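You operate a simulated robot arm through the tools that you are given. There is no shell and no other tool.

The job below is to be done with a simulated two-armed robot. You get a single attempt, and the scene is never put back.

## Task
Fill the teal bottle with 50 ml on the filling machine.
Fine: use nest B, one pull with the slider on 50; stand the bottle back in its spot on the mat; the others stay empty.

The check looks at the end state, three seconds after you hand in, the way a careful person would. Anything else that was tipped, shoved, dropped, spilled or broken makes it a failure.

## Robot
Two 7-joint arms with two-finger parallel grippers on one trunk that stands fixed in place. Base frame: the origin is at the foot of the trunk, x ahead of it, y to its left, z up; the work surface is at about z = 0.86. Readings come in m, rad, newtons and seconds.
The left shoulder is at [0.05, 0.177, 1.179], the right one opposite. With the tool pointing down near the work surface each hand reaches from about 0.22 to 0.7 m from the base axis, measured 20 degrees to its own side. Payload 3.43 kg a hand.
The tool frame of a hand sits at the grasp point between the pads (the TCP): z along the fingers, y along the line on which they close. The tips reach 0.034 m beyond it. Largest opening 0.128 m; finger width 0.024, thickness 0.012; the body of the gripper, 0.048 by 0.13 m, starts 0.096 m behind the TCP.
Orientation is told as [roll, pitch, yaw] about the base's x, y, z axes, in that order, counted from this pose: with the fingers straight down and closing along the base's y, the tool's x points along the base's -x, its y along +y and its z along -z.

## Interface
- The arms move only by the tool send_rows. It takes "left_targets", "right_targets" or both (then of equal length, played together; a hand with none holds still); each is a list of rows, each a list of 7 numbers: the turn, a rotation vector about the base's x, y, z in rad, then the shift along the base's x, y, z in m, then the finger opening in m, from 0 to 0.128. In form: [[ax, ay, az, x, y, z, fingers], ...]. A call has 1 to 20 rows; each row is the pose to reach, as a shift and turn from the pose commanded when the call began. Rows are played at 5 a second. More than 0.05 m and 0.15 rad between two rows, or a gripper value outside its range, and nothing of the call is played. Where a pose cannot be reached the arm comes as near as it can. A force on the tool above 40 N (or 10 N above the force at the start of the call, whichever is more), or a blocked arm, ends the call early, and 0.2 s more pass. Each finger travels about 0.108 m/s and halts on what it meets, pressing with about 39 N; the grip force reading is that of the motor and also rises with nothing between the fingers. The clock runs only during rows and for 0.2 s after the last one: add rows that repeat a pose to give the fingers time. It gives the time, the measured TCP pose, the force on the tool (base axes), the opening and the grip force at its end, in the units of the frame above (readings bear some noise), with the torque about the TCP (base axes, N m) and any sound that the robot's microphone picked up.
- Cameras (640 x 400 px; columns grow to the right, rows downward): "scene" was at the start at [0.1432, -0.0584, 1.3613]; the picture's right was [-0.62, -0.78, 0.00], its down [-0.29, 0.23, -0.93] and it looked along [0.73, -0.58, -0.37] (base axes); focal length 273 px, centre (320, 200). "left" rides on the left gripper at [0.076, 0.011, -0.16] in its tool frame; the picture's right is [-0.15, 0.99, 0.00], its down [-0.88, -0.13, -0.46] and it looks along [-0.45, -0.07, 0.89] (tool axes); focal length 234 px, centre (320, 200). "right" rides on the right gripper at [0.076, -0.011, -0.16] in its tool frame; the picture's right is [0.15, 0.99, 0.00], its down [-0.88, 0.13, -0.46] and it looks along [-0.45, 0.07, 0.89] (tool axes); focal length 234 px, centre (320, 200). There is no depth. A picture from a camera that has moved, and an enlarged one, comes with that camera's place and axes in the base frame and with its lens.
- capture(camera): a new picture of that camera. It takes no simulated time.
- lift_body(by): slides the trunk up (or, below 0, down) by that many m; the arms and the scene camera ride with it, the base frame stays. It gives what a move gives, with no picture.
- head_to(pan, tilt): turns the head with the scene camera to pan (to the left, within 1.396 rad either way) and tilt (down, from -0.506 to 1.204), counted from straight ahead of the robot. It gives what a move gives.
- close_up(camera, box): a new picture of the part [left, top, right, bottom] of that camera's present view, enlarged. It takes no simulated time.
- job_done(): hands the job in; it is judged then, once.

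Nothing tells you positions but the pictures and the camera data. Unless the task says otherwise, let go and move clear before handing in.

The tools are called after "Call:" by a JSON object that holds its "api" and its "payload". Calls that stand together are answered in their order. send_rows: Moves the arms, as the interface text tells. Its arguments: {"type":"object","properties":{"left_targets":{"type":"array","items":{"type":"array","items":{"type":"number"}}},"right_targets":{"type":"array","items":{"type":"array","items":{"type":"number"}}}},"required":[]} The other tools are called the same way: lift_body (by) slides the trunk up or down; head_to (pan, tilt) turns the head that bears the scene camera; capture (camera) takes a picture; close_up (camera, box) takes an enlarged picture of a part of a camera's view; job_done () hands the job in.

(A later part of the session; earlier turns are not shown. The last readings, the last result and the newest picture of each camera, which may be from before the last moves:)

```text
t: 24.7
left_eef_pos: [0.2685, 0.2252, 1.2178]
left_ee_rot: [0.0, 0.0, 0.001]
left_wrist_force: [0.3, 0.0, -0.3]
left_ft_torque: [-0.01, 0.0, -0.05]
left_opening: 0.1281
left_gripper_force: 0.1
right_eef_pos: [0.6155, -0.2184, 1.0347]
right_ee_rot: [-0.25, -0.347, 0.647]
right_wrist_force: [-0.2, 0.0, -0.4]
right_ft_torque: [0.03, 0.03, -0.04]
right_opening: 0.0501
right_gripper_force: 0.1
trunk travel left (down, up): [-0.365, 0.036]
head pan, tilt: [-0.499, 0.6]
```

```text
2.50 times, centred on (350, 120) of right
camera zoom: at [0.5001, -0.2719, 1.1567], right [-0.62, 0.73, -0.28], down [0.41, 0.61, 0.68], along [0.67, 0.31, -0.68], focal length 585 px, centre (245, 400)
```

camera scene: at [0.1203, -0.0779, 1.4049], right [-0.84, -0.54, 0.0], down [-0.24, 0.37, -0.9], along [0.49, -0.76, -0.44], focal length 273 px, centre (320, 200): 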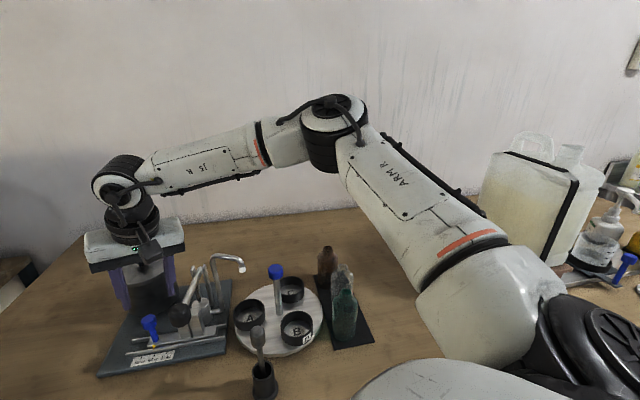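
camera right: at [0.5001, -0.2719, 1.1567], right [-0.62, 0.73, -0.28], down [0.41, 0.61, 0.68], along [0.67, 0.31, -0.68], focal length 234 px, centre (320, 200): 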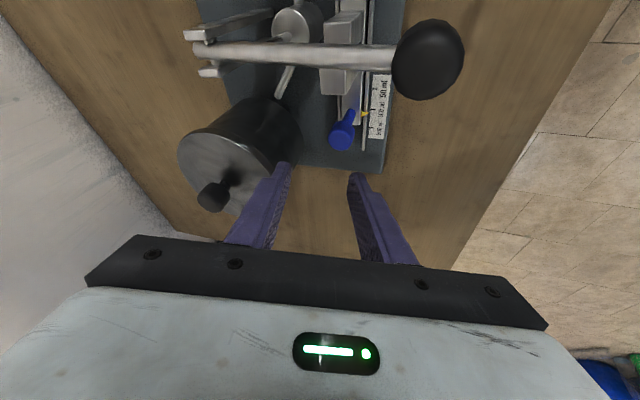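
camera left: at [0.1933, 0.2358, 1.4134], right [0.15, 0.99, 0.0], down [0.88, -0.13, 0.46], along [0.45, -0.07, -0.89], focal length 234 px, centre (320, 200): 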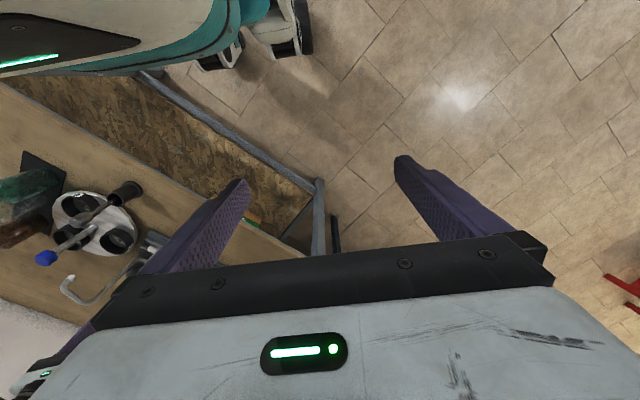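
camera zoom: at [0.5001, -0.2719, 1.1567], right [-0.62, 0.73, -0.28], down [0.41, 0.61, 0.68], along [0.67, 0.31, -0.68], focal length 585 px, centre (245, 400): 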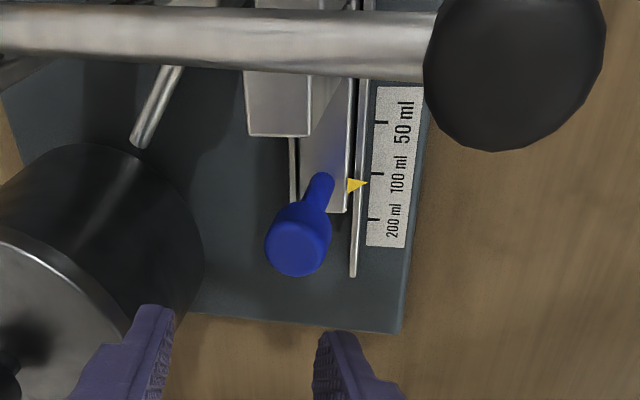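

The handle is still at about (0.616, -0.218) and the pointer is unmoved. I'll lower the trunk again in stages, watching the force.

Call:
{"api": "lift_body", "payload": {"by": -0.05}}

Call:
{"api": "lift_body", "payload": {"by": -0.017}}

Call:
{"api": "capture", "payload": {"camera": "right"}}

Call:
{"api": "close_up", "payload": {"camera": "scene", "box": [225, 90, 385, 270]}}

```text
t: 25.6
left_eef_pos: [0.2692, 0.2258, 1.1683]
left_ee_rot: [0.0, 0.001, 0.0]
left_wrist_force: [-0.3, 0.0, -0.9]
left_ft_torque: [0.02, 0.02, 0.01]
left_opening: 0.1281
left_gripper_force: 0.0
right_eef_pos: [0.6163, -0.2178, 0.9844]
right_ee_rot: [-0.248, -0.346, 0.646]
right_wrist_force: [0.5, -0.9, -0.4]
right_ft_torque: [0.01, -0.01, -0.01]
right_opening: 0.0497
right_gripper_force: 0.1
trunk travel left (down, up): [-0.315, 0.086]
head pan, tilt: [-0.499, 0.6]
```

```text
t: 26.2
left_eef_pos: [0.2693, 0.2257, 1.1502]
left_ee_rot: [0.0, 0.0, 0.0]
left_wrist_force: [-0.6, 0.4, 0.6]
left_ft_torque: [-0.01, -0.04, -0.02]
left_opening: 0.1279
left_gripper_force: 0.2
right_eef_pos: [0.6162, -0.2174, 0.9691]
right_ee_rot: [-0.248, -0.345, 0.647]
right_wrist_force: [0.8, -1.2, -0.5]
right_ft_torque: [-0.02, 0.0, -0.03]
right_opening: 0.0499
right_gripper_force: 0.0
trunk travel left (down, up): [-0.298, 0.103]
head pan, tilt: [-0.499, 0.6]
```

```text
taken
camera right: at [0.4998, -0.2718, 1.0897], right [-0.62, 0.73, -0.28], down [0.41, 0.61, 0.68], along [0.67, 0.31, -0.67], focal length 234 px, centre (320, 200)
```

right: 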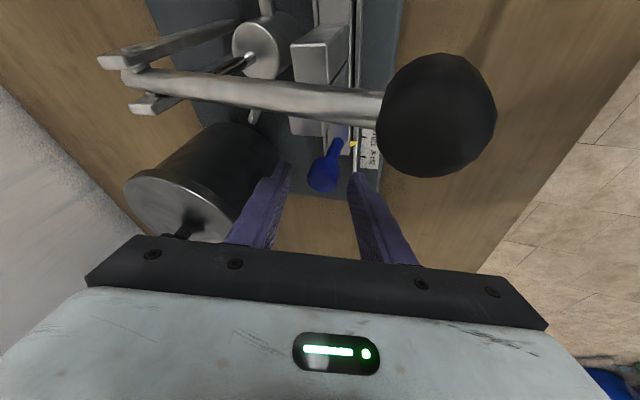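

```text
2.22 times, centred on (305, 180) of scene
camera zoom: at [0.148, -0.0429, 1.2893], right [-0.48, -0.88, 0.0], down [-0.5, 0.27, -0.83], along [0.72, -0.4, -0.56], focal length 607 px, centre (353, 244)
```

zoom: 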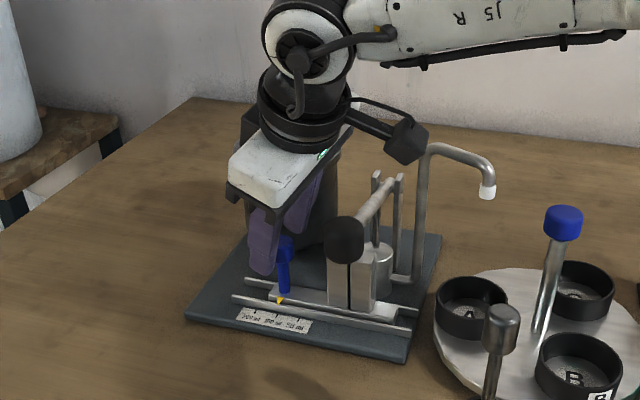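

No contact force, and the handle sits between the fingertips. Closing on it now.

Call:
{"api": "send_rows", "payload": {"right_targets": [[0, 0, 0, 0, 0, 0, 0.035], [0, 0, 0, 0, 0, 0, 0.025], [0, 0, 0, 0, 0, 0, 0.015], [0, 0, 0, 0, 0, 0, 0.015]]}}

Call:
{"api": "capture", "payload": {"camera": "right"}}

Call:
{"api": "close_up", "payload": {"camera": "scene", "box": [260, 160, 340, 230]}}

```text
t: 27.2
left_eef_pos: [0.2682, 0.2261, 1.1499]
left_ee_rot: [-0.001, 0.001, -0.002]
left_wrist_force: [-0.1, -0.2, -0.5]
left_ft_torque: [0.03, -0.04, 0.02]
left_opening: 0.1281
left_gripper_force: 0.1
right_eef_pos: [0.6164, -0.2154, 0.9679]
right_ee_rot: [-0.244, -0.344, 0.646]
right_wrist_force: [-8.5, 10.8, -5.7]
right_ft_torque: [1.03, 0.22, 0.04]
right_opening: 0.0288
right_gripper_force: 45.2
trunk travel left (down, up): [-0.298, 0.103]
head pan, tilt: [-0.499, 0.6]
```

```text
taken
camera right: at [0.4992, -0.2701, 1.0892], right [-0.62, 0.73, -0.27], down [0.41, 0.6, 0.68], along [0.67, 0.31, -0.68], focal length 234 px, centre (320, 200)
```

right: 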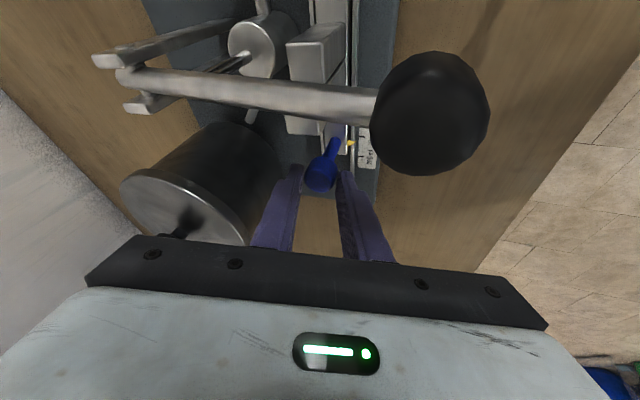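

```text
5.71 times, centred on (300, 195) of scene
camera zoom: at [0.1479, -0.0421, 1.2893], right [-0.48, -0.88, 0.0], down [-0.5, 0.27, -0.83], along [0.72, -0.4, -0.56], focal length 1560 px, centre (434, 229)
```

zoom: 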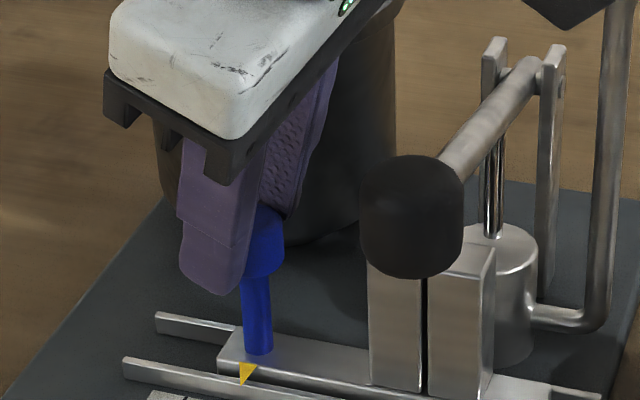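

The handle is gripped (opening 0.029). Now I'll slide it 24 mm towards the 50 mark in small steps.

Call:
{"api": "send_rows", "payload": {"right_targets": [[0, 0, 0, -0.0028, -0.0028, 0, 0.015], [0, 0, 0, -0.0056, -0.0057, 0, 0.015], [0, 0, 0, -0.0085, -0.0085, 0, 0.015], [0, 0, 0, -0.0113, -0.0114, 0, 0.015], [0, 0, 0, -0.0141, -0.0142, 0, 0.015], [0, 0, 0, -0.0169, -0.017, 0, 0.015], [0, 0, 0, -0.0169, -0.017, 0, 0.015]]}}

Call:
{"api": "capture", "payload": {"camera": "right"}}

Call:
{"api": "close_up", "payload": {"camera": "scene", "box": [260, 180, 340, 250]}}

```text
t: 28.8
left_eef_pos: [0.2682, 0.2267, 1.1498]
left_ee_rot: [-0.001, -0.001, 0.001]
left_wrist_force: [0.9, -0.2, 0.0]
left_ft_torque: [-0.03, -0.01, -0.01]
left_opening: 0.1277
left_gripper_force: 0.0
right_eef_pos: [0.598, -0.2327, 0.969]
right_ee_rot: [-0.24, -0.343, 0.645]
right_wrist_force: [-6.7, 16.9, -9.0]
right_ft_torque: [0.65, 1.33, -0.28]
right_opening: 0.0288
right_gripper_force: 45.3
trunk travel left (down, up): [-0.298, 0.103]
head pan, tilt: [-0.499, 0.6]
```

```text
taken
camera right: at [0.4827, -0.2867, 1.0893], right [-0.62, 0.73, -0.27], down [0.41, 0.6, 0.68], along [0.67, 0.31, -0.68], focal length 234 px, centre (320, 200)
```

right: 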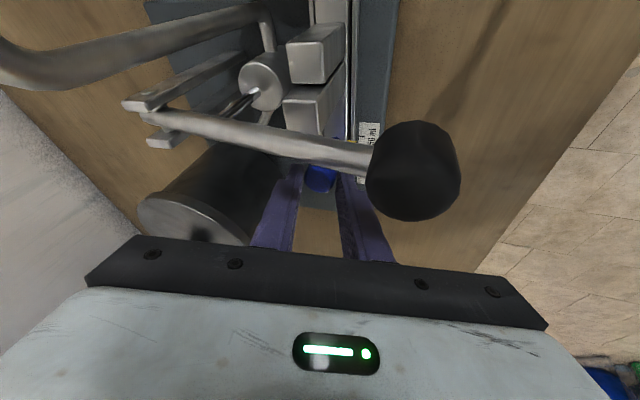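

```text
5.71 times, centred on (300, 215) of scene
camera zoom: at [0.1486, -0.0414, 1.2893], right [-0.48, -0.88, 0.0], down [-0.5, 0.27, -0.83], along [0.72, -0.4, -0.56], focal length 1560 px, centre (434, 114)
```

zoom: 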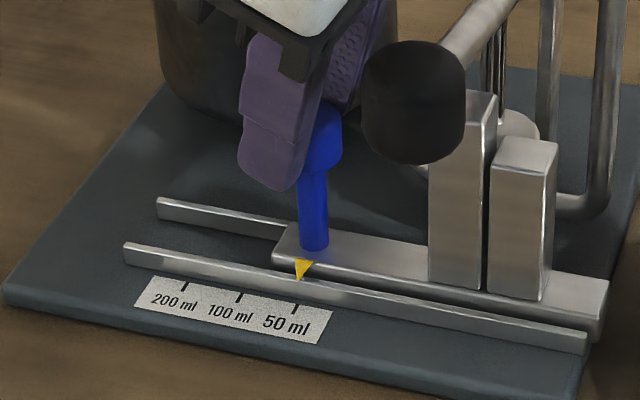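

The pointer now lines up with the 50 tick within about half a millimetre. I'll release the handle and raise the trunk straight up.

Call:
{"api": "send_rows", "payload": {"right_targets": [[0, 0, 0, 0, 0, 0, 0.03], [0, 0, 0, 0, 0, 0, 0.04], [0, 0, 0, 0, 0, 0, 0.05], [0, 0, 0, 0, 0, 0, 0.05]]}}

Call:
{"api": "lift_body", "payload": {"by": 0.1}}

Call:
{"api": "close_up", "payload": {"camera": "scene", "box": [240, 180, 360, 280]}}

Call:
{"api": "capture", "payload": {"camera": "right"}}

```text
t: 29.8
left_eef_pos: [0.2679, 0.2257, 1.1511]
left_ee_rot: [0.001, 0.0, 0.0]
left_wrist_force: [0.1, 0.0, -0.8]
left_ft_torque: [0.03, 0.0, 0.01]
left_opening: 0.1283
left_gripper_force: 0.1
right_eef_pos: [0.6007, -0.236, 0.9679]
right_ee_rot: [-0.247, -0.344, 0.646]
right_wrist_force: [0.7, 0.3, -0.1]
right_ft_torque: [0.01, 0.01, 0.0]
right_opening: 0.0498
right_gripper_force: 0.0
trunk travel left (down, up): [-0.298, 0.103]
head pan, tilt: [-0.499, 0.6]
```

```text
t: 31.2
left_eef_pos: [0.2679, 0.2251, 1.2509]
left_ee_rot: [-0.002, 0.003, -0.002]
left_wrist_force: [0.2, 0.0, 0.3]
left_ft_torque: [-0.03, 0.03, 0.0]
left_opening: 0.128
left_gripper_force: 0.0
right_eef_pos: [0.6003, -0.2359, 1.068]
right_ee_rot: [-0.248, -0.345, 0.644]
right_wrist_force: [-0.2, 0.7, -0.2]
right_ft_torque: [-0.03, 0.06, 0.02]
right_opening: 0.0497
right_gripper_force: 0.1
trunk travel left (down, up): [-0.398, 0.003]
head pan, tilt: [-0.499, 0.6]
```

```text
4.00 times, centred on (300, 230) of scene
camera zoom: at [0.1484, -0.0429, 1.3893], right [-0.48, -0.88, 0.0], down [-0.5, 0.27, -0.82], along [0.72, -0.4, -0.57], focal length 1092 px, centre (400, 80)
```

zoom: 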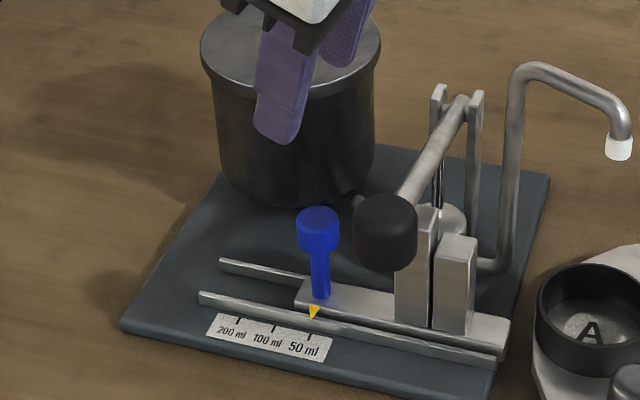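

```text
taken
camera right: at [0.4832, -0.2889, 1.1893], right [-0.62, 0.73, -0.28], down [0.41, 0.61, 0.68], along [0.67, 0.31, -0.68], focal length 234 px, centre (320, 200)
```

right: 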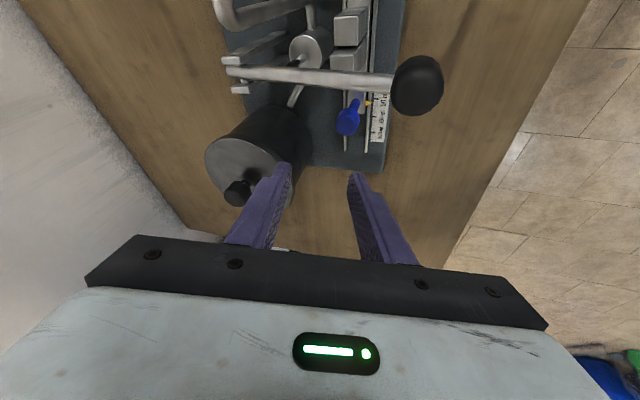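

The slider reads 50. Next is the bottle: I'll back the right hand off, straighten it, and move above the teal bottle with the fingers turned to close between the mat's long edges, away from the neighbouring bottle.

Call:
{"api": "send_rows", "payload": {"right_targets": [[0, 0.1, 0, -0.03, 0, 0.02, 0.06], [0, 0.2, 0, -0.06, 0, 0.04, 0.07], [0, 0.3, 0, -0.09, -0.01, 0.06, 0.08], [0, 0.42, 0, -0.12, -0.02, 0.08, 0.085], [0, 0.42, 0, -0.14, -0.04, 0.08, 0.085]]}}

Call:
{"api": "send_rows", "payload": {"right_targets": [[0, 0, -0.134, -0.013, -0.017, 0, 0.085], [0, 0, -0.268, -0.026, -0.035, 0, 0.085], [0, 0, -0.403, -0.038, -0.052, 0, 0.085], [0, 0, -0.537, -0.051, -0.069, 0, 0.085], [0, 0, -0.671, -0.064, -0.086, 0, 0.085], [0, 0, -0.805, -0.077, -0.104, 0, 0.085], [0, 0, -0.939, -0.089, -0.121, 0, 0.085], [0, 0, -1.073, -0.102, -0.138, 0, 0.085], [0, 0, -1.208, -0.115, -0.155, 0, 0.085], [0, 0, -1.342, -0.128, -0.173, 0, 0.085], [0, 0, -1.476, -0.14, -0.182, 0, 0.085], [0, 0, -1.61, -0.153, -0.192, 0, 0.085]]}}

Call:
{"api": "capture", "payload": {"camera": "right"}}

Call:
{"api": "head_to", "payload": {"pan": -0.9, "tilt": 0.65}}

Call:
{"api": "capture", "payload": {"camera": "scene"}}

```text
t: 32.4
left_eef_pos: [0.2676, 0.2248, 1.2512]
left_ee_rot: [0.0, 0.0, -0.001]
left_wrist_force: [-0.4, 0.2, 0.0]
left_ft_torque: [0.01, -0.01, -0.03]
left_opening: 0.1279
left_gripper_force: 0.2
right_eef_pos: [0.4596, -0.2758, 1.1498]
right_ee_rot: [0.0, -0.001, 0.602]
right_wrist_force: [-0.1, -0.5, 0.5]
right_ft_torque: [0.03, -0.02, 0.01]
right_opening: 0.0848
right_gripper_force: 0.0
trunk travel left (down, up): [-0.398, 0.003]
head pan, tilt: [-0.499, 0.6]
```

```text
t: 35.0
left_eef_pos: [0.2682, 0.2255, 1.2508]
left_ee_rot: [-0.001, 0.001, -0.001]
left_wrist_force: [-0.5, -0.5, -0.2]
left_ft_torque: [-0.03, 0.02, 0.0]
left_opening: 0.128
left_gripper_force: 0.0
right_eef_pos: [0.307, -0.4681, 1.1488]
right_ee_rot: [-0.002, -0.002, -1.011]
right_wrist_force: [-0.5, -1.1, 0.3]
right_ft_torque: [0.01, -0.03, 0.01]
right_opening: 0.085
right_gripper_force: 0.1
trunk travel left (down, up): [-0.398, 0.003]
head pan, tilt: [-0.499, 0.6]
```

```text
taken
camera right: at [0.2564, -0.4098, 1.3065], right [0.76, 0.65, 0.0], down [0.58, -0.68, 0.46], along [0.3, -0.35, -0.89], focal length 234 px, centre (320, 200)
```

right: 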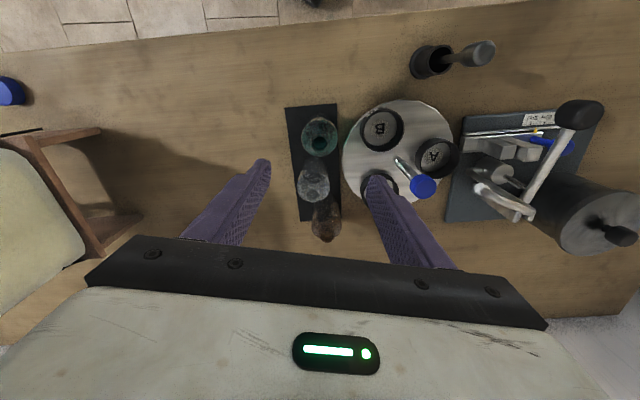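

```text
t: 35.8
left_eef_pos: [0.2692, 0.2261, 1.2508]
left_ee_rot: [0.0, -0.001, 0.001]
left_wrist_force: [-0.8, -0.2, -0.1]
left_ft_torque: [-0.03, -0.01, 0.01]
left_opening: 0.1281
left_gripper_force: 0.1
right_eef_pos: [0.3068, -0.4669, 1.1468]
right_ee_rot: [-0.003, 0.0, -1.01]
right_wrist_force: [-0.3, -0.2, -0.4]
right_ft_torque: [0.0, 0.0, 0.0]
right_opening: 0.0852
right_gripper_force: 0.0
trunk travel left (down, up): [-0.398, 0.003]
head pan, tilt: [-0.901, 0.649]
```

```text
taken
camera scene: at [0.1245, -0.0685, 1.3851], right [-0.78, -0.62, 0.0], down [-0.38, 0.47, -0.8], along [0.5, -0.62, -0.6], focal length 273 px, centre (320, 200)
```

scene: 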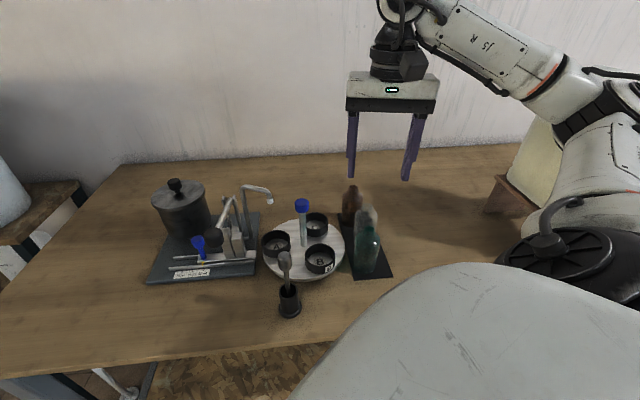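

The hand is above the teal bottle with yaw -1.01. I'll take close-ups to fix the bottle's exact axis, height and spot on the mat.

Call:
{"api": "close_up", "payload": {"camera": "right", "box": [270, 90, 380, 250]}}

Call:
{"api": "close_up", "payload": {"camera": "scene", "box": [320, 170, 420, 290]}}

Call:
{"api": "close_up", "payload": {"camera": "right", "box": [330, 80, 470, 220]}}

```text
2.50 times, centred on (325, 170) of right
camera zoom: at [0.2569, -0.4098, 1.3055], right [0.76, 0.65, 0.0], down [0.58, -0.68, 0.46], along [0.29, -0.35, -0.89], focal length 585 px, centre (308, 275)
```

zoom: 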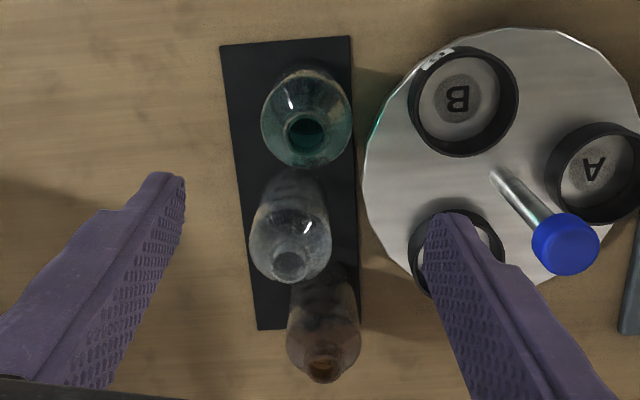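

```text
3.33 times, centred on (370, 230) of scene
camera zoom: at [0.1245, -0.0685, 1.3851], right [-0.78, -0.62, 0.0], down [-0.38, 0.47, -0.8], along [0.5, -0.62, -0.6], focal length 910 px, centre (153, 100)
```

zoom: 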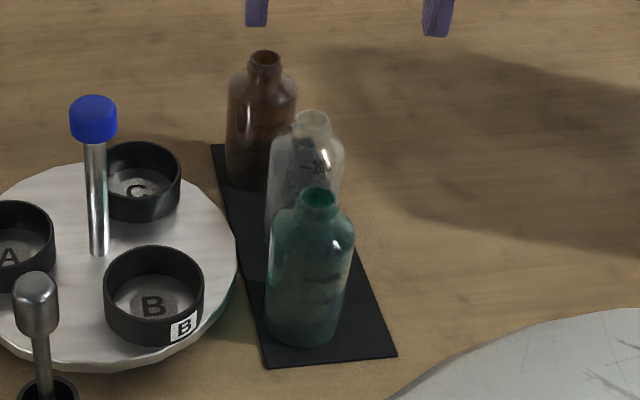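

```text
2.86 times, centred on (400, 150) of right
camera zoom: at [0.2569, -0.4098, 1.3055], right [0.76, 0.65, 0.0], down [0.58, -0.68, 0.46], along [0.29, -0.35, -0.89], focal length 669 px, centre (91, 343)
```

zoom: 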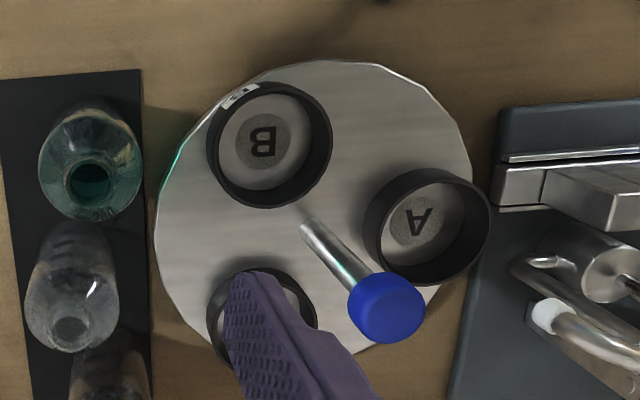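

The teal bottle's axis is at (0.306, -0.4685), with its mouth at z of about 0.983 and diameter about 57 mm. Nest B is centred at (0.385, -0.398) with its rim at z of about 0.911. I'll descend on the bottle so the pads hold the upper body, leaving room for the fingertips above the nest rim later.

Call:
{"api": "send_rows", "payload": {"right_targets": [[0, 0, 0, -0.0008, -0.0015, -0.025, 0.085], [0, 0, 0, -0.0008, -0.0015, -0.05, 0.085], [0, 0, 0, -0.0008, -0.0015, -0.075, 0.085], [0, 0, 0, -0.0008, -0.0015, -0.1, 0.085], [0, 0, 0, -0.0008, -0.0015, -0.12, 0.085], [0, 0, 0, -0.0008, -0.0015, -0.14, 0.085], [0, 0, 0, -0.0008, -0.0015, -0.155, 0.085], [0, 0, 0, -0.0008, -0.0015, -0.155, 0.085]]}}

Call:
{"api": "capture", "payload": {"camera": "right"}}

Call:
{"api": "close_up", "payload": {"camera": "scene", "box": [280, 130, 440, 290]}}

```text
t: 37.6
left_eef_pos: [0.269, 0.226, 1.2503]
left_ee_rot: [0.001, 0.0, -0.001]
left_wrist_force: [-0.1, 0.7, 0.3]
left_ft_torque: [-0.01, -0.03, 0.01]
left_opening: 0.1281
left_gripper_force: 0.0
right_eef_pos: [0.3053, -0.4692, 0.9935]
right_ee_rot: [0.0, -0.001, -1.012]
right_wrist_force: [-0.8, -0.2, -0.3]
right_ft_torque: [-0.02, 0.0, 0.03]
right_opening: 0.085
right_gripper_force: 0.1
trunk travel left (down, up): [-0.398, 0.003]
head pan, tilt: [-0.901, 0.649]
```

```text
taken
camera right: at [0.2553, -0.4115, 1.1515], right [0.76, 0.65, 0.0], down [0.58, -0.67, 0.46], along [0.3, -0.35, -0.89], focal length 234 px, centre (320, 200)
```

right: 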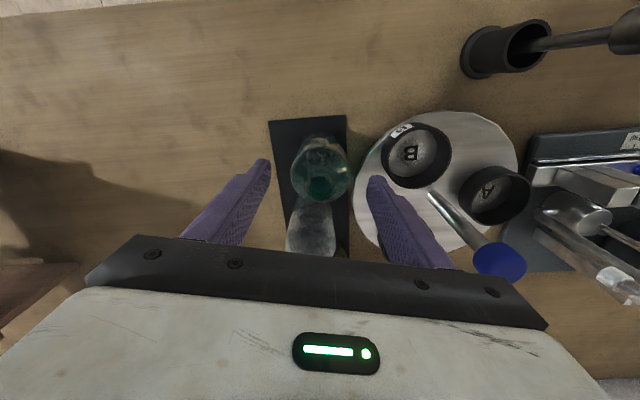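

```text
2.50 times, centred on (360, 210) of scene
camera zoom: at [0.1245, -0.0686, 1.3851], right [-0.78, -0.62, 0.0], down [-0.38, 0.47, -0.8], along [0.49, -0.62, -0.6], focal length 682 px, centre (220, 175)
```

zoom: 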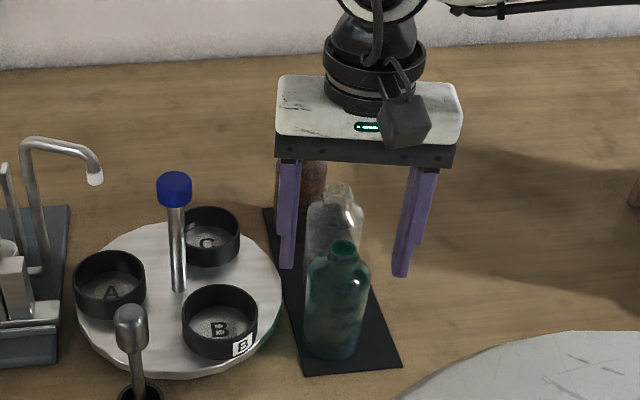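

Call:
{"api": "send_rows", "payload": {"right_targets": [[0, 0, 0, 0, 0, -0.02, 0.085], [0, 0, 0, 0, 0, -0.04, 0.085], [0, 0, 0, 0, 0, -0.05, 0.085], [0, 0, 0, 0, 0, -0.058, 0.085], [0, 0, 0, 0, 0, -0.058, 0.085]]}}

Call:
{"api": "close_up", "payload": {"camera": "right", "box": [220, 80, 440, 240]}}

Call:
{"api": "close_up", "payload": {"camera": "scene", "box": [300, 160, 420, 290]}}

```text
t: 38.8
left_eef_pos: [0.2681, 0.226, 1.2495]
left_ee_rot: [0.0, 0.001, -0.001]
left_wrist_force: [0.2, 0.9, -0.2]
left_ft_torque: [-0.02, -0.01, 0.04]
left_opening: 0.1282
left_gripper_force: 0.0
right_eef_pos: [0.3061, -0.4692, 0.9348]
right_ee_rot: [-0.002, -0.001, -1.01]
right_wrist_force: [0.0, 0.0, -0.1]
right_ft_torque: [-0.02, 0.0, 0.01]
right_opening: 0.0849
right_gripper_force: 0.3
trunk travel left (down, up): [-0.398, 0.003]
head pan, tilt: [-0.901, 0.649]
```

```text
2.50 times, centred on (330, 160) of right
camera zoom: at [0.2554, -0.4116, 1.093], right [0.76, 0.65, 0.0], down [0.58, -0.67, 0.46], along [0.3, -0.35, -0.89], focal length 585 px, centre (295, 300)
```

zoom: 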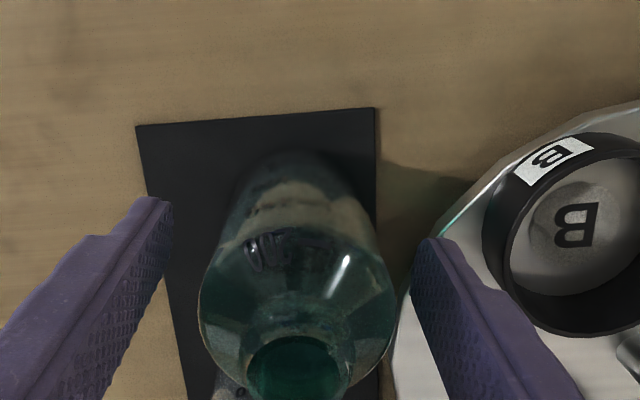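

```text
3.08 times, centred on (360, 225) of scene
camera zoom: at [0.1245, -0.0686, 1.3851], right [-0.78, -0.62, 0.0], down [-0.38, 0.47, -0.8], along [0.49, -0.62, -0.6], focal length 840 px, centre (197, 123)
```

zoom: 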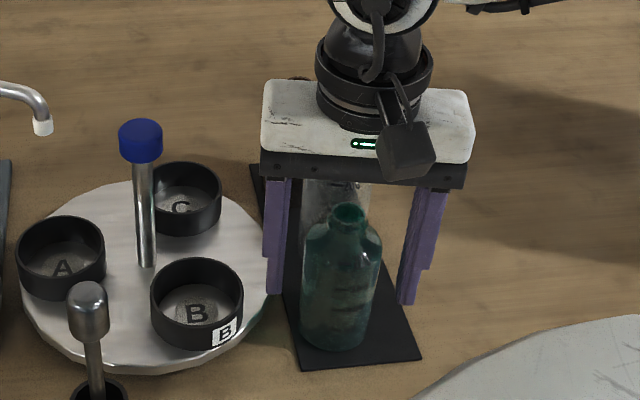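

The bottle is centred between the fingers. Closing gently on it.

Call:
{"api": "send_rows", "payload": {"right_targets": [[0, 0, 0, 0, 0, 0, 0.075], [0, 0, 0, 0, 0, 0, 0.068], [0, 0, 0, 0, 0, 0, 0.062], [0, 0, 0, 0, 0, 0, 0.056], [0, 0, 0, 0, 0, 0, 0.05], [0, 0, 0, 0, 0, 0, 0.05]]}}

Call:
{"api": "close_up", "payload": {"camera": "right", "box": [220, 80, 440, 240]}}

Call:
{"api": "close_up", "payload": {"camera": "scene", "box": [300, 160, 420, 290]}}

```text
t: 40.2
left_eef_pos: [0.2686, 0.2259, 1.2493]
left_ee_rot: [0.0, -0.001, 0.0]
left_wrist_force: [-0.1, -0.1, 0.7]
left_ft_torque: [0.04, 0.0, -0.01]
left_opening: 0.1277
left_gripper_force: 0.1
right_eef_pos: [0.3056, -0.468, 0.9339]
right_ee_rot: [-0.001, -0.002, -1.01]
right_wrist_force: [0.0, 0.1, 0.4]
right_ft_torque: [0.02, 0.02, 0.03]
right_opening: 0.0538
right_gripper_force: 39.0
trunk travel left (down, up): [-0.398, 0.003]
head pan, tilt: [-0.901, 0.649]
```

```text
2.50 times, centred on (330, 160) of right
camera zoom: at [0.2554, -0.4117, 1.0932], right [0.76, 0.65, 0.0], down [0.58, -0.67, 0.46], along [0.3, -0.35, -0.89], focal length 585 px, centre (295, 300)
```

zoom: 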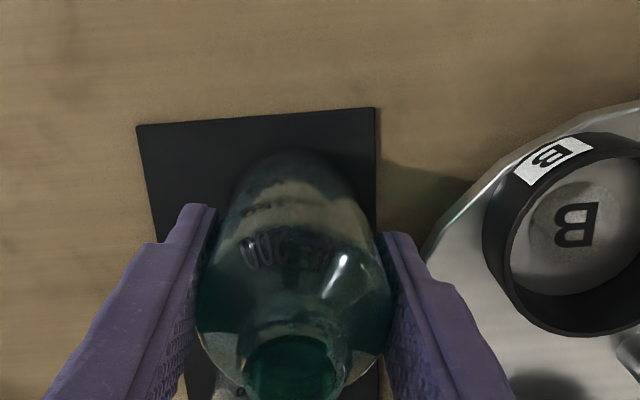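

```text
3.08 times, centred on (360, 225) of scene
camera zoom: at [0.1245, -0.0686, 1.385], right [-0.78, -0.62, 0.0], down [-0.38, 0.47, -0.8], along [0.49, -0.62, -0.6], focal length 840 px, centre (197, 123)
```

zoom: 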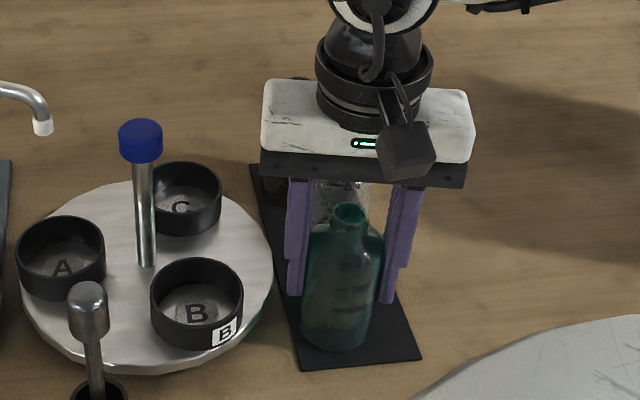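

The bottle is gripped (width about 54 mm) and its axis matches the TCP. Lifting it and carrying it over nest B.

Call:
{"api": "send_rows", "payload": {"right_targets": [[0, 0, 0, 0, 0, 0.015, 0.05], [0, 0, 0, 0, 0, 0.035, 0.05], [0, 0, 0, 0, 0, 0.055, 0.05], [0, 0, 0, 0, 0, 0.075, 0.05], [0, 0, 0, 0, 0, 0.09, 0.05], [0, 0, 0, 0.013, 0.012, 0.09, 0.05], [0, 0, 0, 0.026, 0.023, 0.09, 0.05], [0, 0, 0, 0.039, 0.035, 0.09, 0.05], [0, 0, 0, 0.052, 0.047, 0.09, 0.05], [0, 0, 0, 0.065, 0.058, 0.09, 0.05], [0, 0, 0, 0.0794, 0.07, 0.09, 0.05], [0, 0, 0, 0.0794, 0.07, 0.09, 0.05]]}}

Call:
{"api": "capture", "payload": {"camera": "right"}}

Call:
{"api": "close_up", "payload": {"camera": "scene", "box": [240, 140, 400, 290]}}

```text
t: 42.8
left_eef_pos: [0.2684, 0.2263, 1.2507]
left_ee_rot: [0.001, -0.001, 0.0]
left_wrist_force: [-0.2, 0.2, 0.1]
left_ft_torque: [-0.02, -0.01, -0.01]
left_opening: 0.1279
left_gripper_force: 0.0
right_eef_pos: [0.3863, -0.3976, 1.0259]
right_ee_rot: [-0.001, -0.004, -1.009]
right_wrist_force: [0.1, 0.0, -0.2]
right_ft_torque: [0.0, -0.01, -0.02]
right_opening: 0.054
right_gripper_force: 39.3
trunk travel left (down, up): [-0.398, 0.003]
head pan, tilt: [-0.901, 0.649]
```

```text
taken
camera right: at [0.3349, -0.341, 1.1836], right [0.76, 0.65, 0.0], down [0.58, -0.67, 0.46], along [0.3, -0.35, -0.89], focal length 234 px, centre (320, 200)
```

right: 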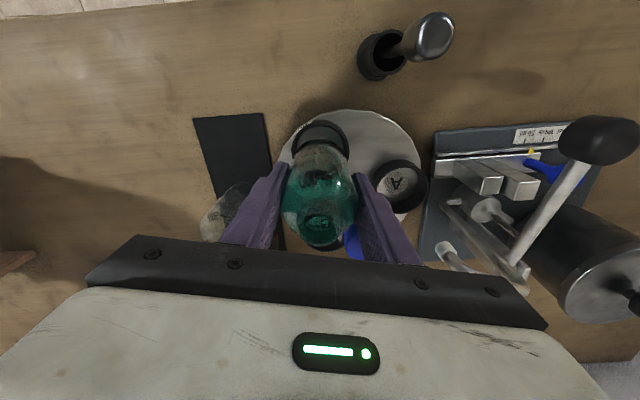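

```text
2.67 times, centred on (320, 215) of scene
camera zoom: at [0.1244, -0.0687, 1.3851], right [-0.78, -0.62, 0.0], down [-0.38, 0.47, -0.8], along [0.49, -0.62, -0.6], focal length 728 px, centre (320, 160)
```

zoom: 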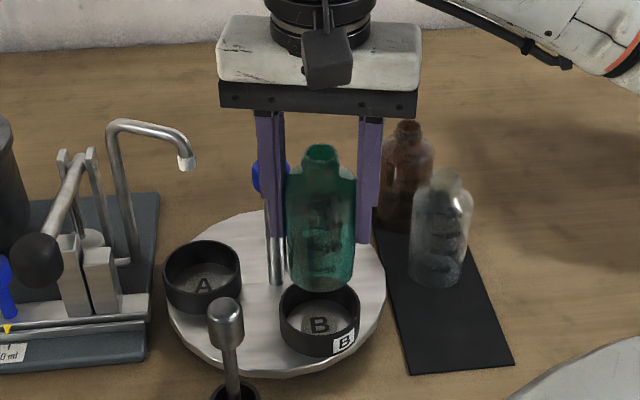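

Call:
{"api": "close_up", "payload": {"camera": "right", "box": [260, 100, 380, 260]}}

Call:
{"api": "close_up", "payload": {"camera": "scene", "box": [285, 185, 355, 285]}}

Call:
{"api": "capture", "payload": {"camera": "left"}}

```text
2.50 times, centred on (320, 180) of right
camera zoom: at [0.3349, -0.341, 1.1836], right [0.76, 0.65, 0.0], down [0.58, -0.67, 0.46], along [0.3, -0.35, -0.89], focal length 585 px, centre (320, 250)
```

zoom: 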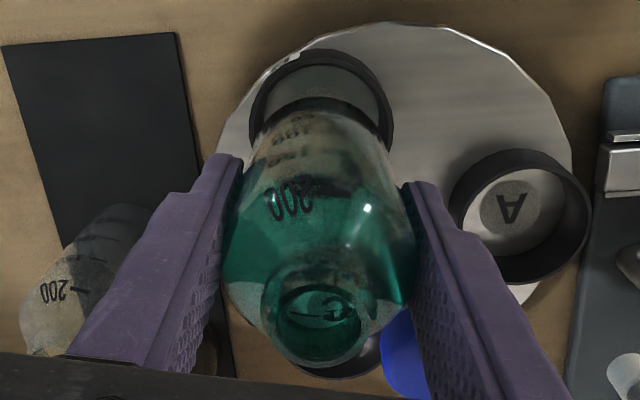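

```text
4.00 times, centred on (320, 235) of scene
camera zoom: at [0.1244, -0.0687, 1.3851], right [-0.78, -0.62, 0.0], down [-0.38, 0.47, -0.8], along [0.49, -0.62, -0.6], focal length 1092 px, centre (320, 60)
```

zoom: 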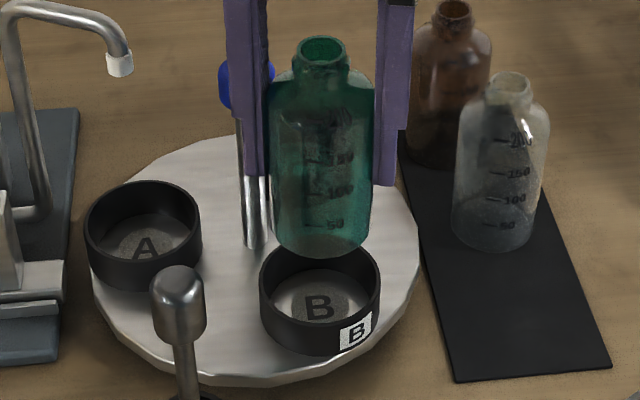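

```text
taken
camera left: at [0.1932, 0.2356, 1.4115], right [0.15, 0.99, 0.0], down [0.88, -0.13, 0.46], along [0.45, -0.07, -0.89], focal length 234 px, centre (320, 200)
```

left: 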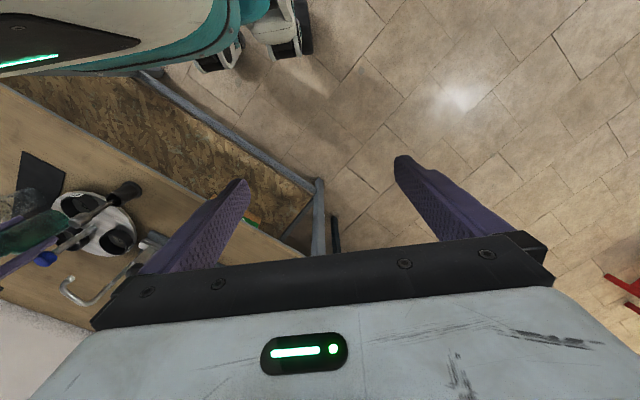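

The bottle is over nest B to within about a millimetre in both camera views. Lowering it until its base just enters the rim, then checking forces.

Call:
{"api": "send_rows", "payload": {"right_targets": [[0, 0, 0, 0.0005, 0.0003, -0.012, 0.05], [0, 0, 0, 0.001, 0.0005, -0.024, 0.05], [0, 0, 0, 0.001, 0.0005, -0.034, 0.05], [0, 0, 0, 0.001, 0.0005, -0.042, 0.05], [0, 0, 0, 0.001, 0.0005, -0.048, 0.05], [0, 0, 0, 0.001, 0.0005, -0.053, 0.05]]}}

Call:
{"api": "close_up", "payload": {"camera": "scene", "box": [285, 185, 355, 285]}}

Call:
{"api": "close_up", "payload": {"camera": "right", "box": [260, 100, 380, 260]}}

```text
t: 44.2
left_eef_pos: [0.2689, 0.2259, 1.2507]
left_ee_rot: [0.0, 0.0, 0.001]
left_wrist_force: [0.4, -0.2, -0.7]
left_ft_torque: [0.03, 0.01, 0.03]
left_opening: 0.1278
left_gripper_force: 0.1
right_eef_pos: [0.385, -0.3975, 0.9718]
right_ee_rot: [0.0, -0.005, -1.009]
right_wrist_force: [0.9, 1.0, -0.8]
right_ft_torque: [0.01, 0.02, 0.01]
right_opening: 0.0539
right_gripper_force: 39.5
trunk travel left (down, up): [-0.398, 0.003]
head pan, tilt: [-0.901, 0.649]
```

```text
4.00 times, centred on (320, 235) of scene
camera zoom: at [0.1245, -0.0687, 1.385], right [-0.78, -0.62, 0.0], down [-0.38, 0.47, -0.8], along [0.49, -0.62, -0.6], focal length 1092 px, centre (320, 60)
```

zoom: 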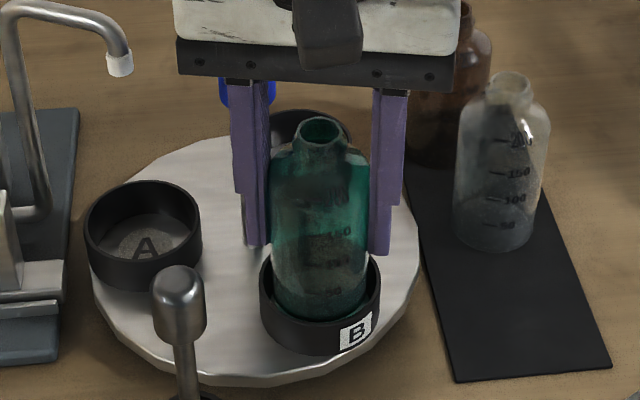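

```text
2.50 times, centred on (320, 180) of right
camera zoom: at [0.3361, -0.3412, 1.1307], right [0.76, 0.65, 0.0], down [0.58, -0.67, 0.46], along [0.3, -0.35, -0.89], focal length 585 px, centre (320, 250)
```

zoom: 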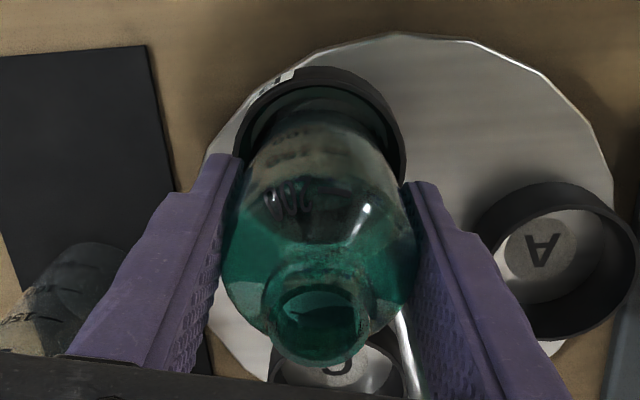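

The base is inside the nest rim with no contact force. Lowering the rest of the way slowly.

Call:
{"api": "send_rows", "payload": {"right_targets": [[0, 0, 0, 0, 0, -0.004, 0.05], [0, 0, 0, 0, 0, -0.008, 0.05], [0, 0, 0, 0, 0, -0.011, 0.05], [0, 0, 0, 0, 0, -0.014, 0.05], [0, 0, 0, 0, 0, -0.016, 0.05]]}}

```text
t: 45.4
left_eef_pos: [0.2689, 0.2253, 1.2503]
left_ee_rot: [0.001, 0.002, -0.002]
left_wrist_force: [-0.2, 0.4, -0.2]
left_ft_torque: [-0.01, 0.05, 0.02]
left_opening: 0.1277
left_gripper_force: 0.0
right_eef_pos: [0.3859, -0.3982, 0.9553]
right_ee_rot: [0.001, -0.001, -1.009]
right_wrist_force: [0.1, 0.2, -0.1]
right_ft_torque: [-0.02, -0.03, -0.02]
right_opening: 0.0538
right_gripper_force: 39.1
trunk travel left (down, up): [-0.398, 0.003]
head pan, tilt: [-0.901, 0.649]
```

Call:
{"api": "send_rows", "payload": {"right_targets": [[0, 0, 0, 0, 0, -0.0015, 0.05], [0, 0, 0, 0, 0, -0.003, 0.05]]}}

Call:
{"api": "close_up", "payload": {"camera": "scene", "box": [285, 185, 355, 285]}}

```text
t: 46.0
left_eef_pos: [0.2676, 0.2259, 1.2504]
left_ee_rot: [-0.002, 0.001, 0.001]
left_wrist_force: [-0.4, 0.1, -0.5]
left_ft_torque: [0.0, -0.02, -0.03]
left_opening: 0.1279
left_gripper_force: 0.1
right_eef_pos: [0.3869, -0.3983, 0.9552]
right_ee_rot: [0.001, -0.004, -1.008]
right_wrist_force: [-1.5, 0.0, 7.0]
right_ft_torque: [0.11, 0.03, -0.04]
right_opening: 0.0539
right_gripper_force: 38.9
trunk travel left (down, up): [-0.398, 0.003]
head pan, tilt: [-0.901, 0.649]
```

```text
4.00 times, centred on (320, 235) of scene
camera zoom: at [0.1238, -0.0681, 1.3853], right [-0.78, -0.62, 0.0], down [-0.38, 0.47, -0.8], along [0.5, -0.62, -0.6], focal length 1092 px, centre (320, 60)
```

zoom: 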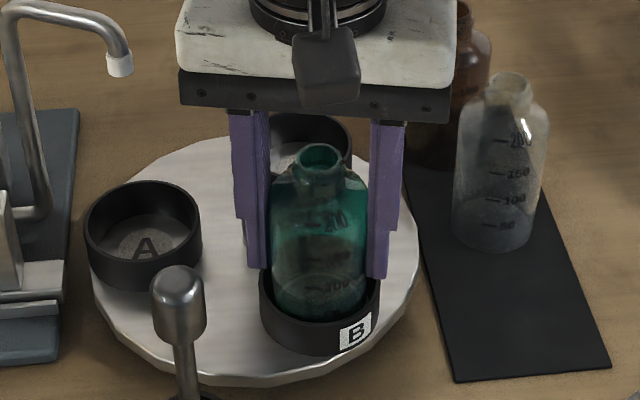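

The 7 N upward reading with almost no torque means the bottle is sitting flat on the nest floor. Releasing and lifting off.

Call:
{"api": "send_rows", "payload": {"right_targets": [[0, 0, 0, 0, 0, 0, 0.055], [0, 0, 0, 0, 0, 0, 0.062], [0, 0, 0, 0, 0, 0, 0.07], [0, 0, 0, 0, 0, 0, 0.072], [0, 0, 0, 0, 0, 0.01, 0.072], [0, 0, 0, 0, 0, 0.03, 0.072], [0, 0, 0, 0, 0, 0.055, 0.072], [0, 0, 0, 0, 0, 0.085, 0.072], [0, 0, 0, 0, 0, 0.115, 0.072], [0, 0, 0, 0, 0, 0.145, 0.072], [0, 0, 0, 0, 0, 0.165, 0.072]]}}

Call:
{"api": "close_up", "payload": {"camera": "scene", "box": [240, 160, 400, 290]}}

Call:
{"api": "close_up", "payload": {"camera": "right", "box": [230, 60, 430, 240]}}

```text
t: 48.4
left_eef_pos: [0.2689, 0.2245, 1.2506]
left_ee_rot: [-0.001, 0.002, 0.001]
left_wrist_force: [0.1, 0.5, 0.5]
left_ft_torque: [-0.01, -0.02, 0.0]
left_opening: 0.1279
left_gripper_force: 0.1
right_eef_pos: [0.3848, -0.3979, 1.1195]
right_ee_rot: [-0.003, -0.003, -1.009]
right_wrist_force: [-0.3, -0.4, 0.1]
right_ft_torque: [0.03, 0.05, -0.03]
right_opening: 0.0719
right_gripper_force: 0.1
trunk travel left (down, up): [-0.398, 0.003]
head pan, tilt: [-0.901, 0.649]
```

```text
3.08 times, centred on (320, 225) of scene
camera zoom: at [0.1244, -0.0685, 1.385], right [-0.78, -0.62, 0.0], down [-0.38, 0.47, -0.8], along [0.49, -0.62, -0.6], focal length 840 px, centre (320, 123)
```

zoom: 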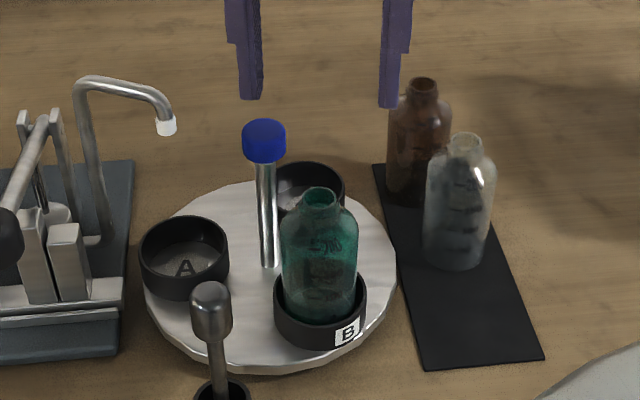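

```text
2.22 times, centred on (330, 150) of right
camera zoom: at [0.3354, -0.3404, 1.2768], right [0.76, 0.65, 0.0], down [0.58, -0.67, 0.46], along [0.3, -0.35, -0.89], focal length 520 px, centre (298, 311)
```

zoom: 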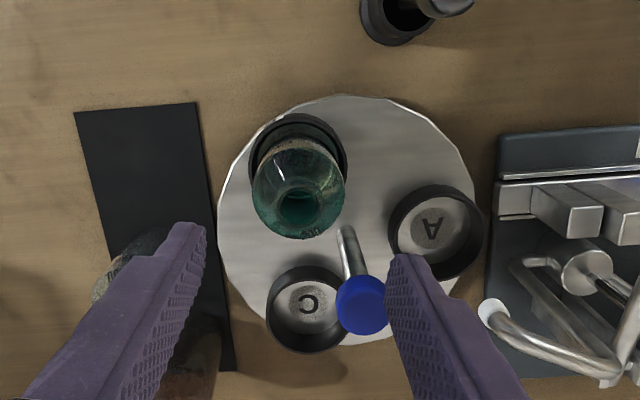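

The bottle stands in nest B. Now I need to turn the table clockwise about 120° using the blue-capped post, so B comes under the nozzle. I'll move above the cap at (0.450, -0.416) and rotate the hand to yaw +0.8 so it can turn through to -1.3 in one go.

Call:
{"api": "send_rows", "payload": {"right_targets": [[0, 0, 0.139, 0.005, -0.0014, 0.005, 0.065], [0, 0, 0.278, 0.01, -0.0028, 0.01, 0.06], [0, 0, 0.417, 0.015, -0.004, 0.01, 0.055], [0, 0, 0.557, 0.02, -0.0056, 0.01, 0.05], [0, 0, 0.696, 0.025, -0.007, 0.01, 0.05], [0, 0, 0.835, 0.03, -0.0084, 0.01, 0.05], [0, 0, 0.974, 0.035, -0.01, 0.01, 0.05], [0, 0, 1.113, 0.04, -0.011, 0.01, 0.05], [0, 0, 1.252, 0.045, -0.0125, 0.01, 0.05], [0, 0, 1.391, 0.05, -0.014, 0.01, 0.05], [0, 0, 1.53, 0.055, -0.0153, 0.01, 0.05], [0, 0, 1.67, 0.06, -0.0167, 0.01, 0.05], [0, 0, 1.809, 0.065, -0.018, 0.01, 0.05], [0, 0, 1.809, 0.065, -0.018, 0.01, 0.05]]}}

Call:
{"api": "capture", "payload": {"camera": "right"}}

Call:
{"api": "capture", "payload": {"camera": "scene"}}

```text
t: 51.4
left_eef_pos: [0.268, 0.2258, 1.25]
left_ee_rot: [-0.001, -0.002, 0.0]
left_wrist_force: [0.3, -0.4, -0.4]
left_ft_torque: [-0.02, -0.01, 0.01]
left_opening: 0.1281
left_gripper_force: 0.0
right_eef_pos: [0.3811, -0.309, 1.1436]
right_ee_rot: [-0.008, -0.002, 0.786]
right_wrist_force: [-0.4, 1.1, -0.2]
right_ft_torque: [-0.05, -0.03, 0.01]
right_opening: 0.0501
right_gripper_force: 0.1
right hand out of reach, approached as far as the arm can: row 10, 11, 12, 13, 14
trunk travel left (down, up): [-0.398, 0.003]
head pan, tilt: [-0.901, 0.649]
```

```text
taken
camera right: at [0.3347, -0.3707, 1.3012], right [-0.8, 0.6, -0.01], down [0.53, 0.72, 0.46], along [0.28, 0.36, -0.89], focal length 234 px, centre (320, 200)
```

right: 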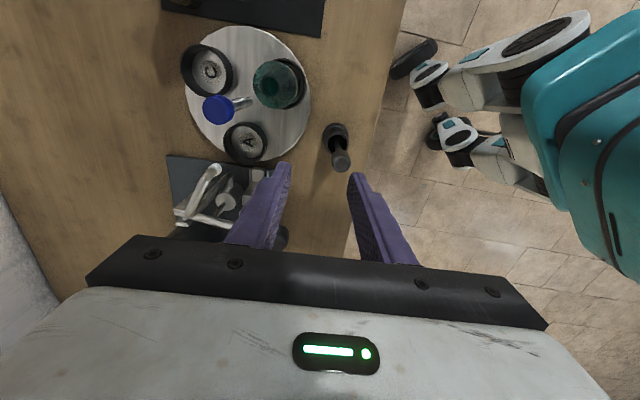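

```text
taken
camera scene: at [0.1235, -0.0676, 1.3853], right [-0.78, -0.62, 0.0], down [-0.37, 0.47, -0.8], along [0.5, -0.62, -0.6], focal length 273 px, centre (320, 200)
```

scene: 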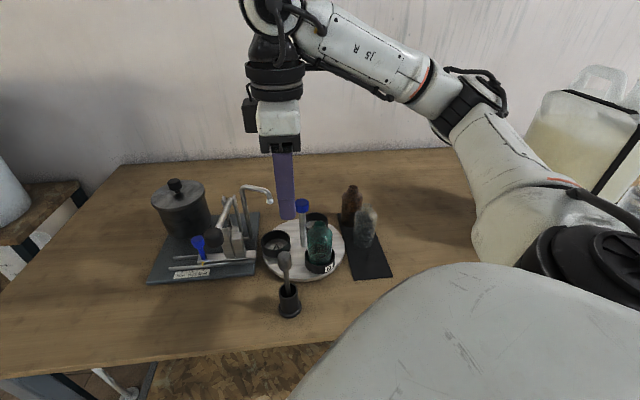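

The wrist yaw tops out near +0.3 at this location, and it dragged the hand sideways in free air with no contact. I'll go back above the cap at yaw about +0.2 and then test how far negative the yaw can go there.

Call:
{"api": "send_rows", "payload": {"right_targets": [[0, 0, -0.12, 0.012, -0.018, 0, 0.05], [0, 0, -0.24, 0.024, -0.037, 0, 0.05], [0, 0, -0.36, 0.036, -0.055, 0, 0.05], [0, 0, -0.48, 0.048, -0.074, 0, 0.05], [0, 0, -0.6, 0.06, -0.092, 0, 0.05], [0, 0, -0.66, 0.069, -0.107, 0, 0.05], [0, 0, -0.66, 0.069, -0.107, 0, 0.05]]}}

Call:
{"api": "send_rows", "payload": {"right_targets": [[0, 0, -0.14, 0, 0, 0, 0.05], [0, 0, -0.28, 0, 0, 0, 0.05], [0, 0, -0.42, 0, 0, 0, 0.05], [0, 0, -0.56, 0, 0, 0, 0.05], [0, 0, -0.7, 0, 0, 0, 0.05], [0, 0, -0.84, 0, 0, 0, 0.05], [0, 0, -0.98, 0, 0, 0, 0.05], [0, 0, -1.12, 0, 0, 0, 0.05], [0, 0, -1.26, 0, 0, 0, 0.05], [0, 0, -1.4, 0, 0, 0, 0.05], [0, 0, -1.54, 0, 0, 0, 0.05], [0, 0, -1.68, 0, 0, 0, 0.05], [0, 0, -1.82, 0, 0, 0, 0.05], [0, 0, -1.96, 0, 0, 0, 0.05], [0, 0, -2.1, 0, 0, 0, 0.05], [0, 0, -2.2, 0, 0, 0, 0.05]]}}

Call:
{"api": "capture", "payload": {"camera": "right"}}

```text
t: 53.0
left_eef_pos: [0.2697, 0.2262, 1.2497]
left_ee_rot: [0.0, 0.0, -0.001]
left_wrist_force: [-0.1, 0.5, -0.4]
left_ft_torque: [0.01, 0.03, 0.0]
left_opening: 0.1279
left_gripper_force: 0.1
right_eef_pos: [0.4527, -0.4159, 1.1437]
right_ee_rot: [0.0, -0.002, 0.139]
right_wrist_force: [0.8, 1.0, 0.5]
right_ft_torque: [-0.02, -0.02, -0.01]
right_opening: 0.0499
right_gripper_force: 0.1
trunk travel left (down, up): [-0.398, 0.003]
head pan, tilt: [-0.901, 0.649]
```

```text
t: 56.4
left_eef_pos: [0.2682, 0.2262, 1.2504]
left_ee_rot: [0.0, 0.0, -0.001]
left_wrist_force: [0.7, 0.1, -0.1]
left_ft_torque: [-0.02, 0.03, -0.01]
left_opening: 0.1276
left_gripper_force: 0.2
right_eef_pos: [0.4522, -0.4171, 1.1445]
right_ee_rot: [0.001, -0.002, -2.062]
right_wrist_force: [0.4, 0.0, -0.2]
right_ft_torque: [0.01, 0.01, 0.02]
right_opening: 0.0502
right_gripper_force: 0.0
trunk travel left (down, up): [-0.398, 0.003]
head pan, tilt: [-0.901, 0.649]
```

```text
taken
camera right: at [0.4779, -0.3458, 1.3017], right [0.94, -0.34, 0.0], down [-0.3, -0.84, 0.46], along [-0.16, -0.43, -0.89], focal length 234 px, centre (320, 200)
```

right: 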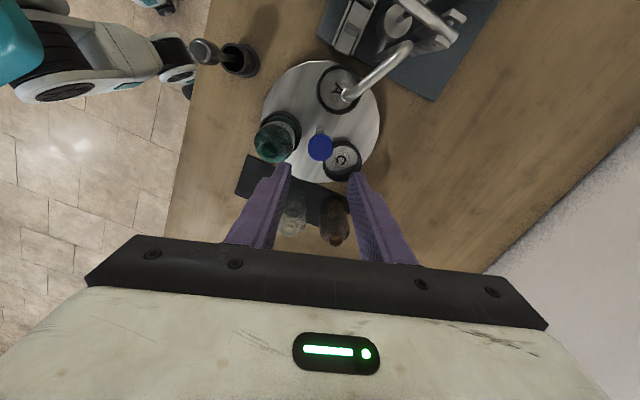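

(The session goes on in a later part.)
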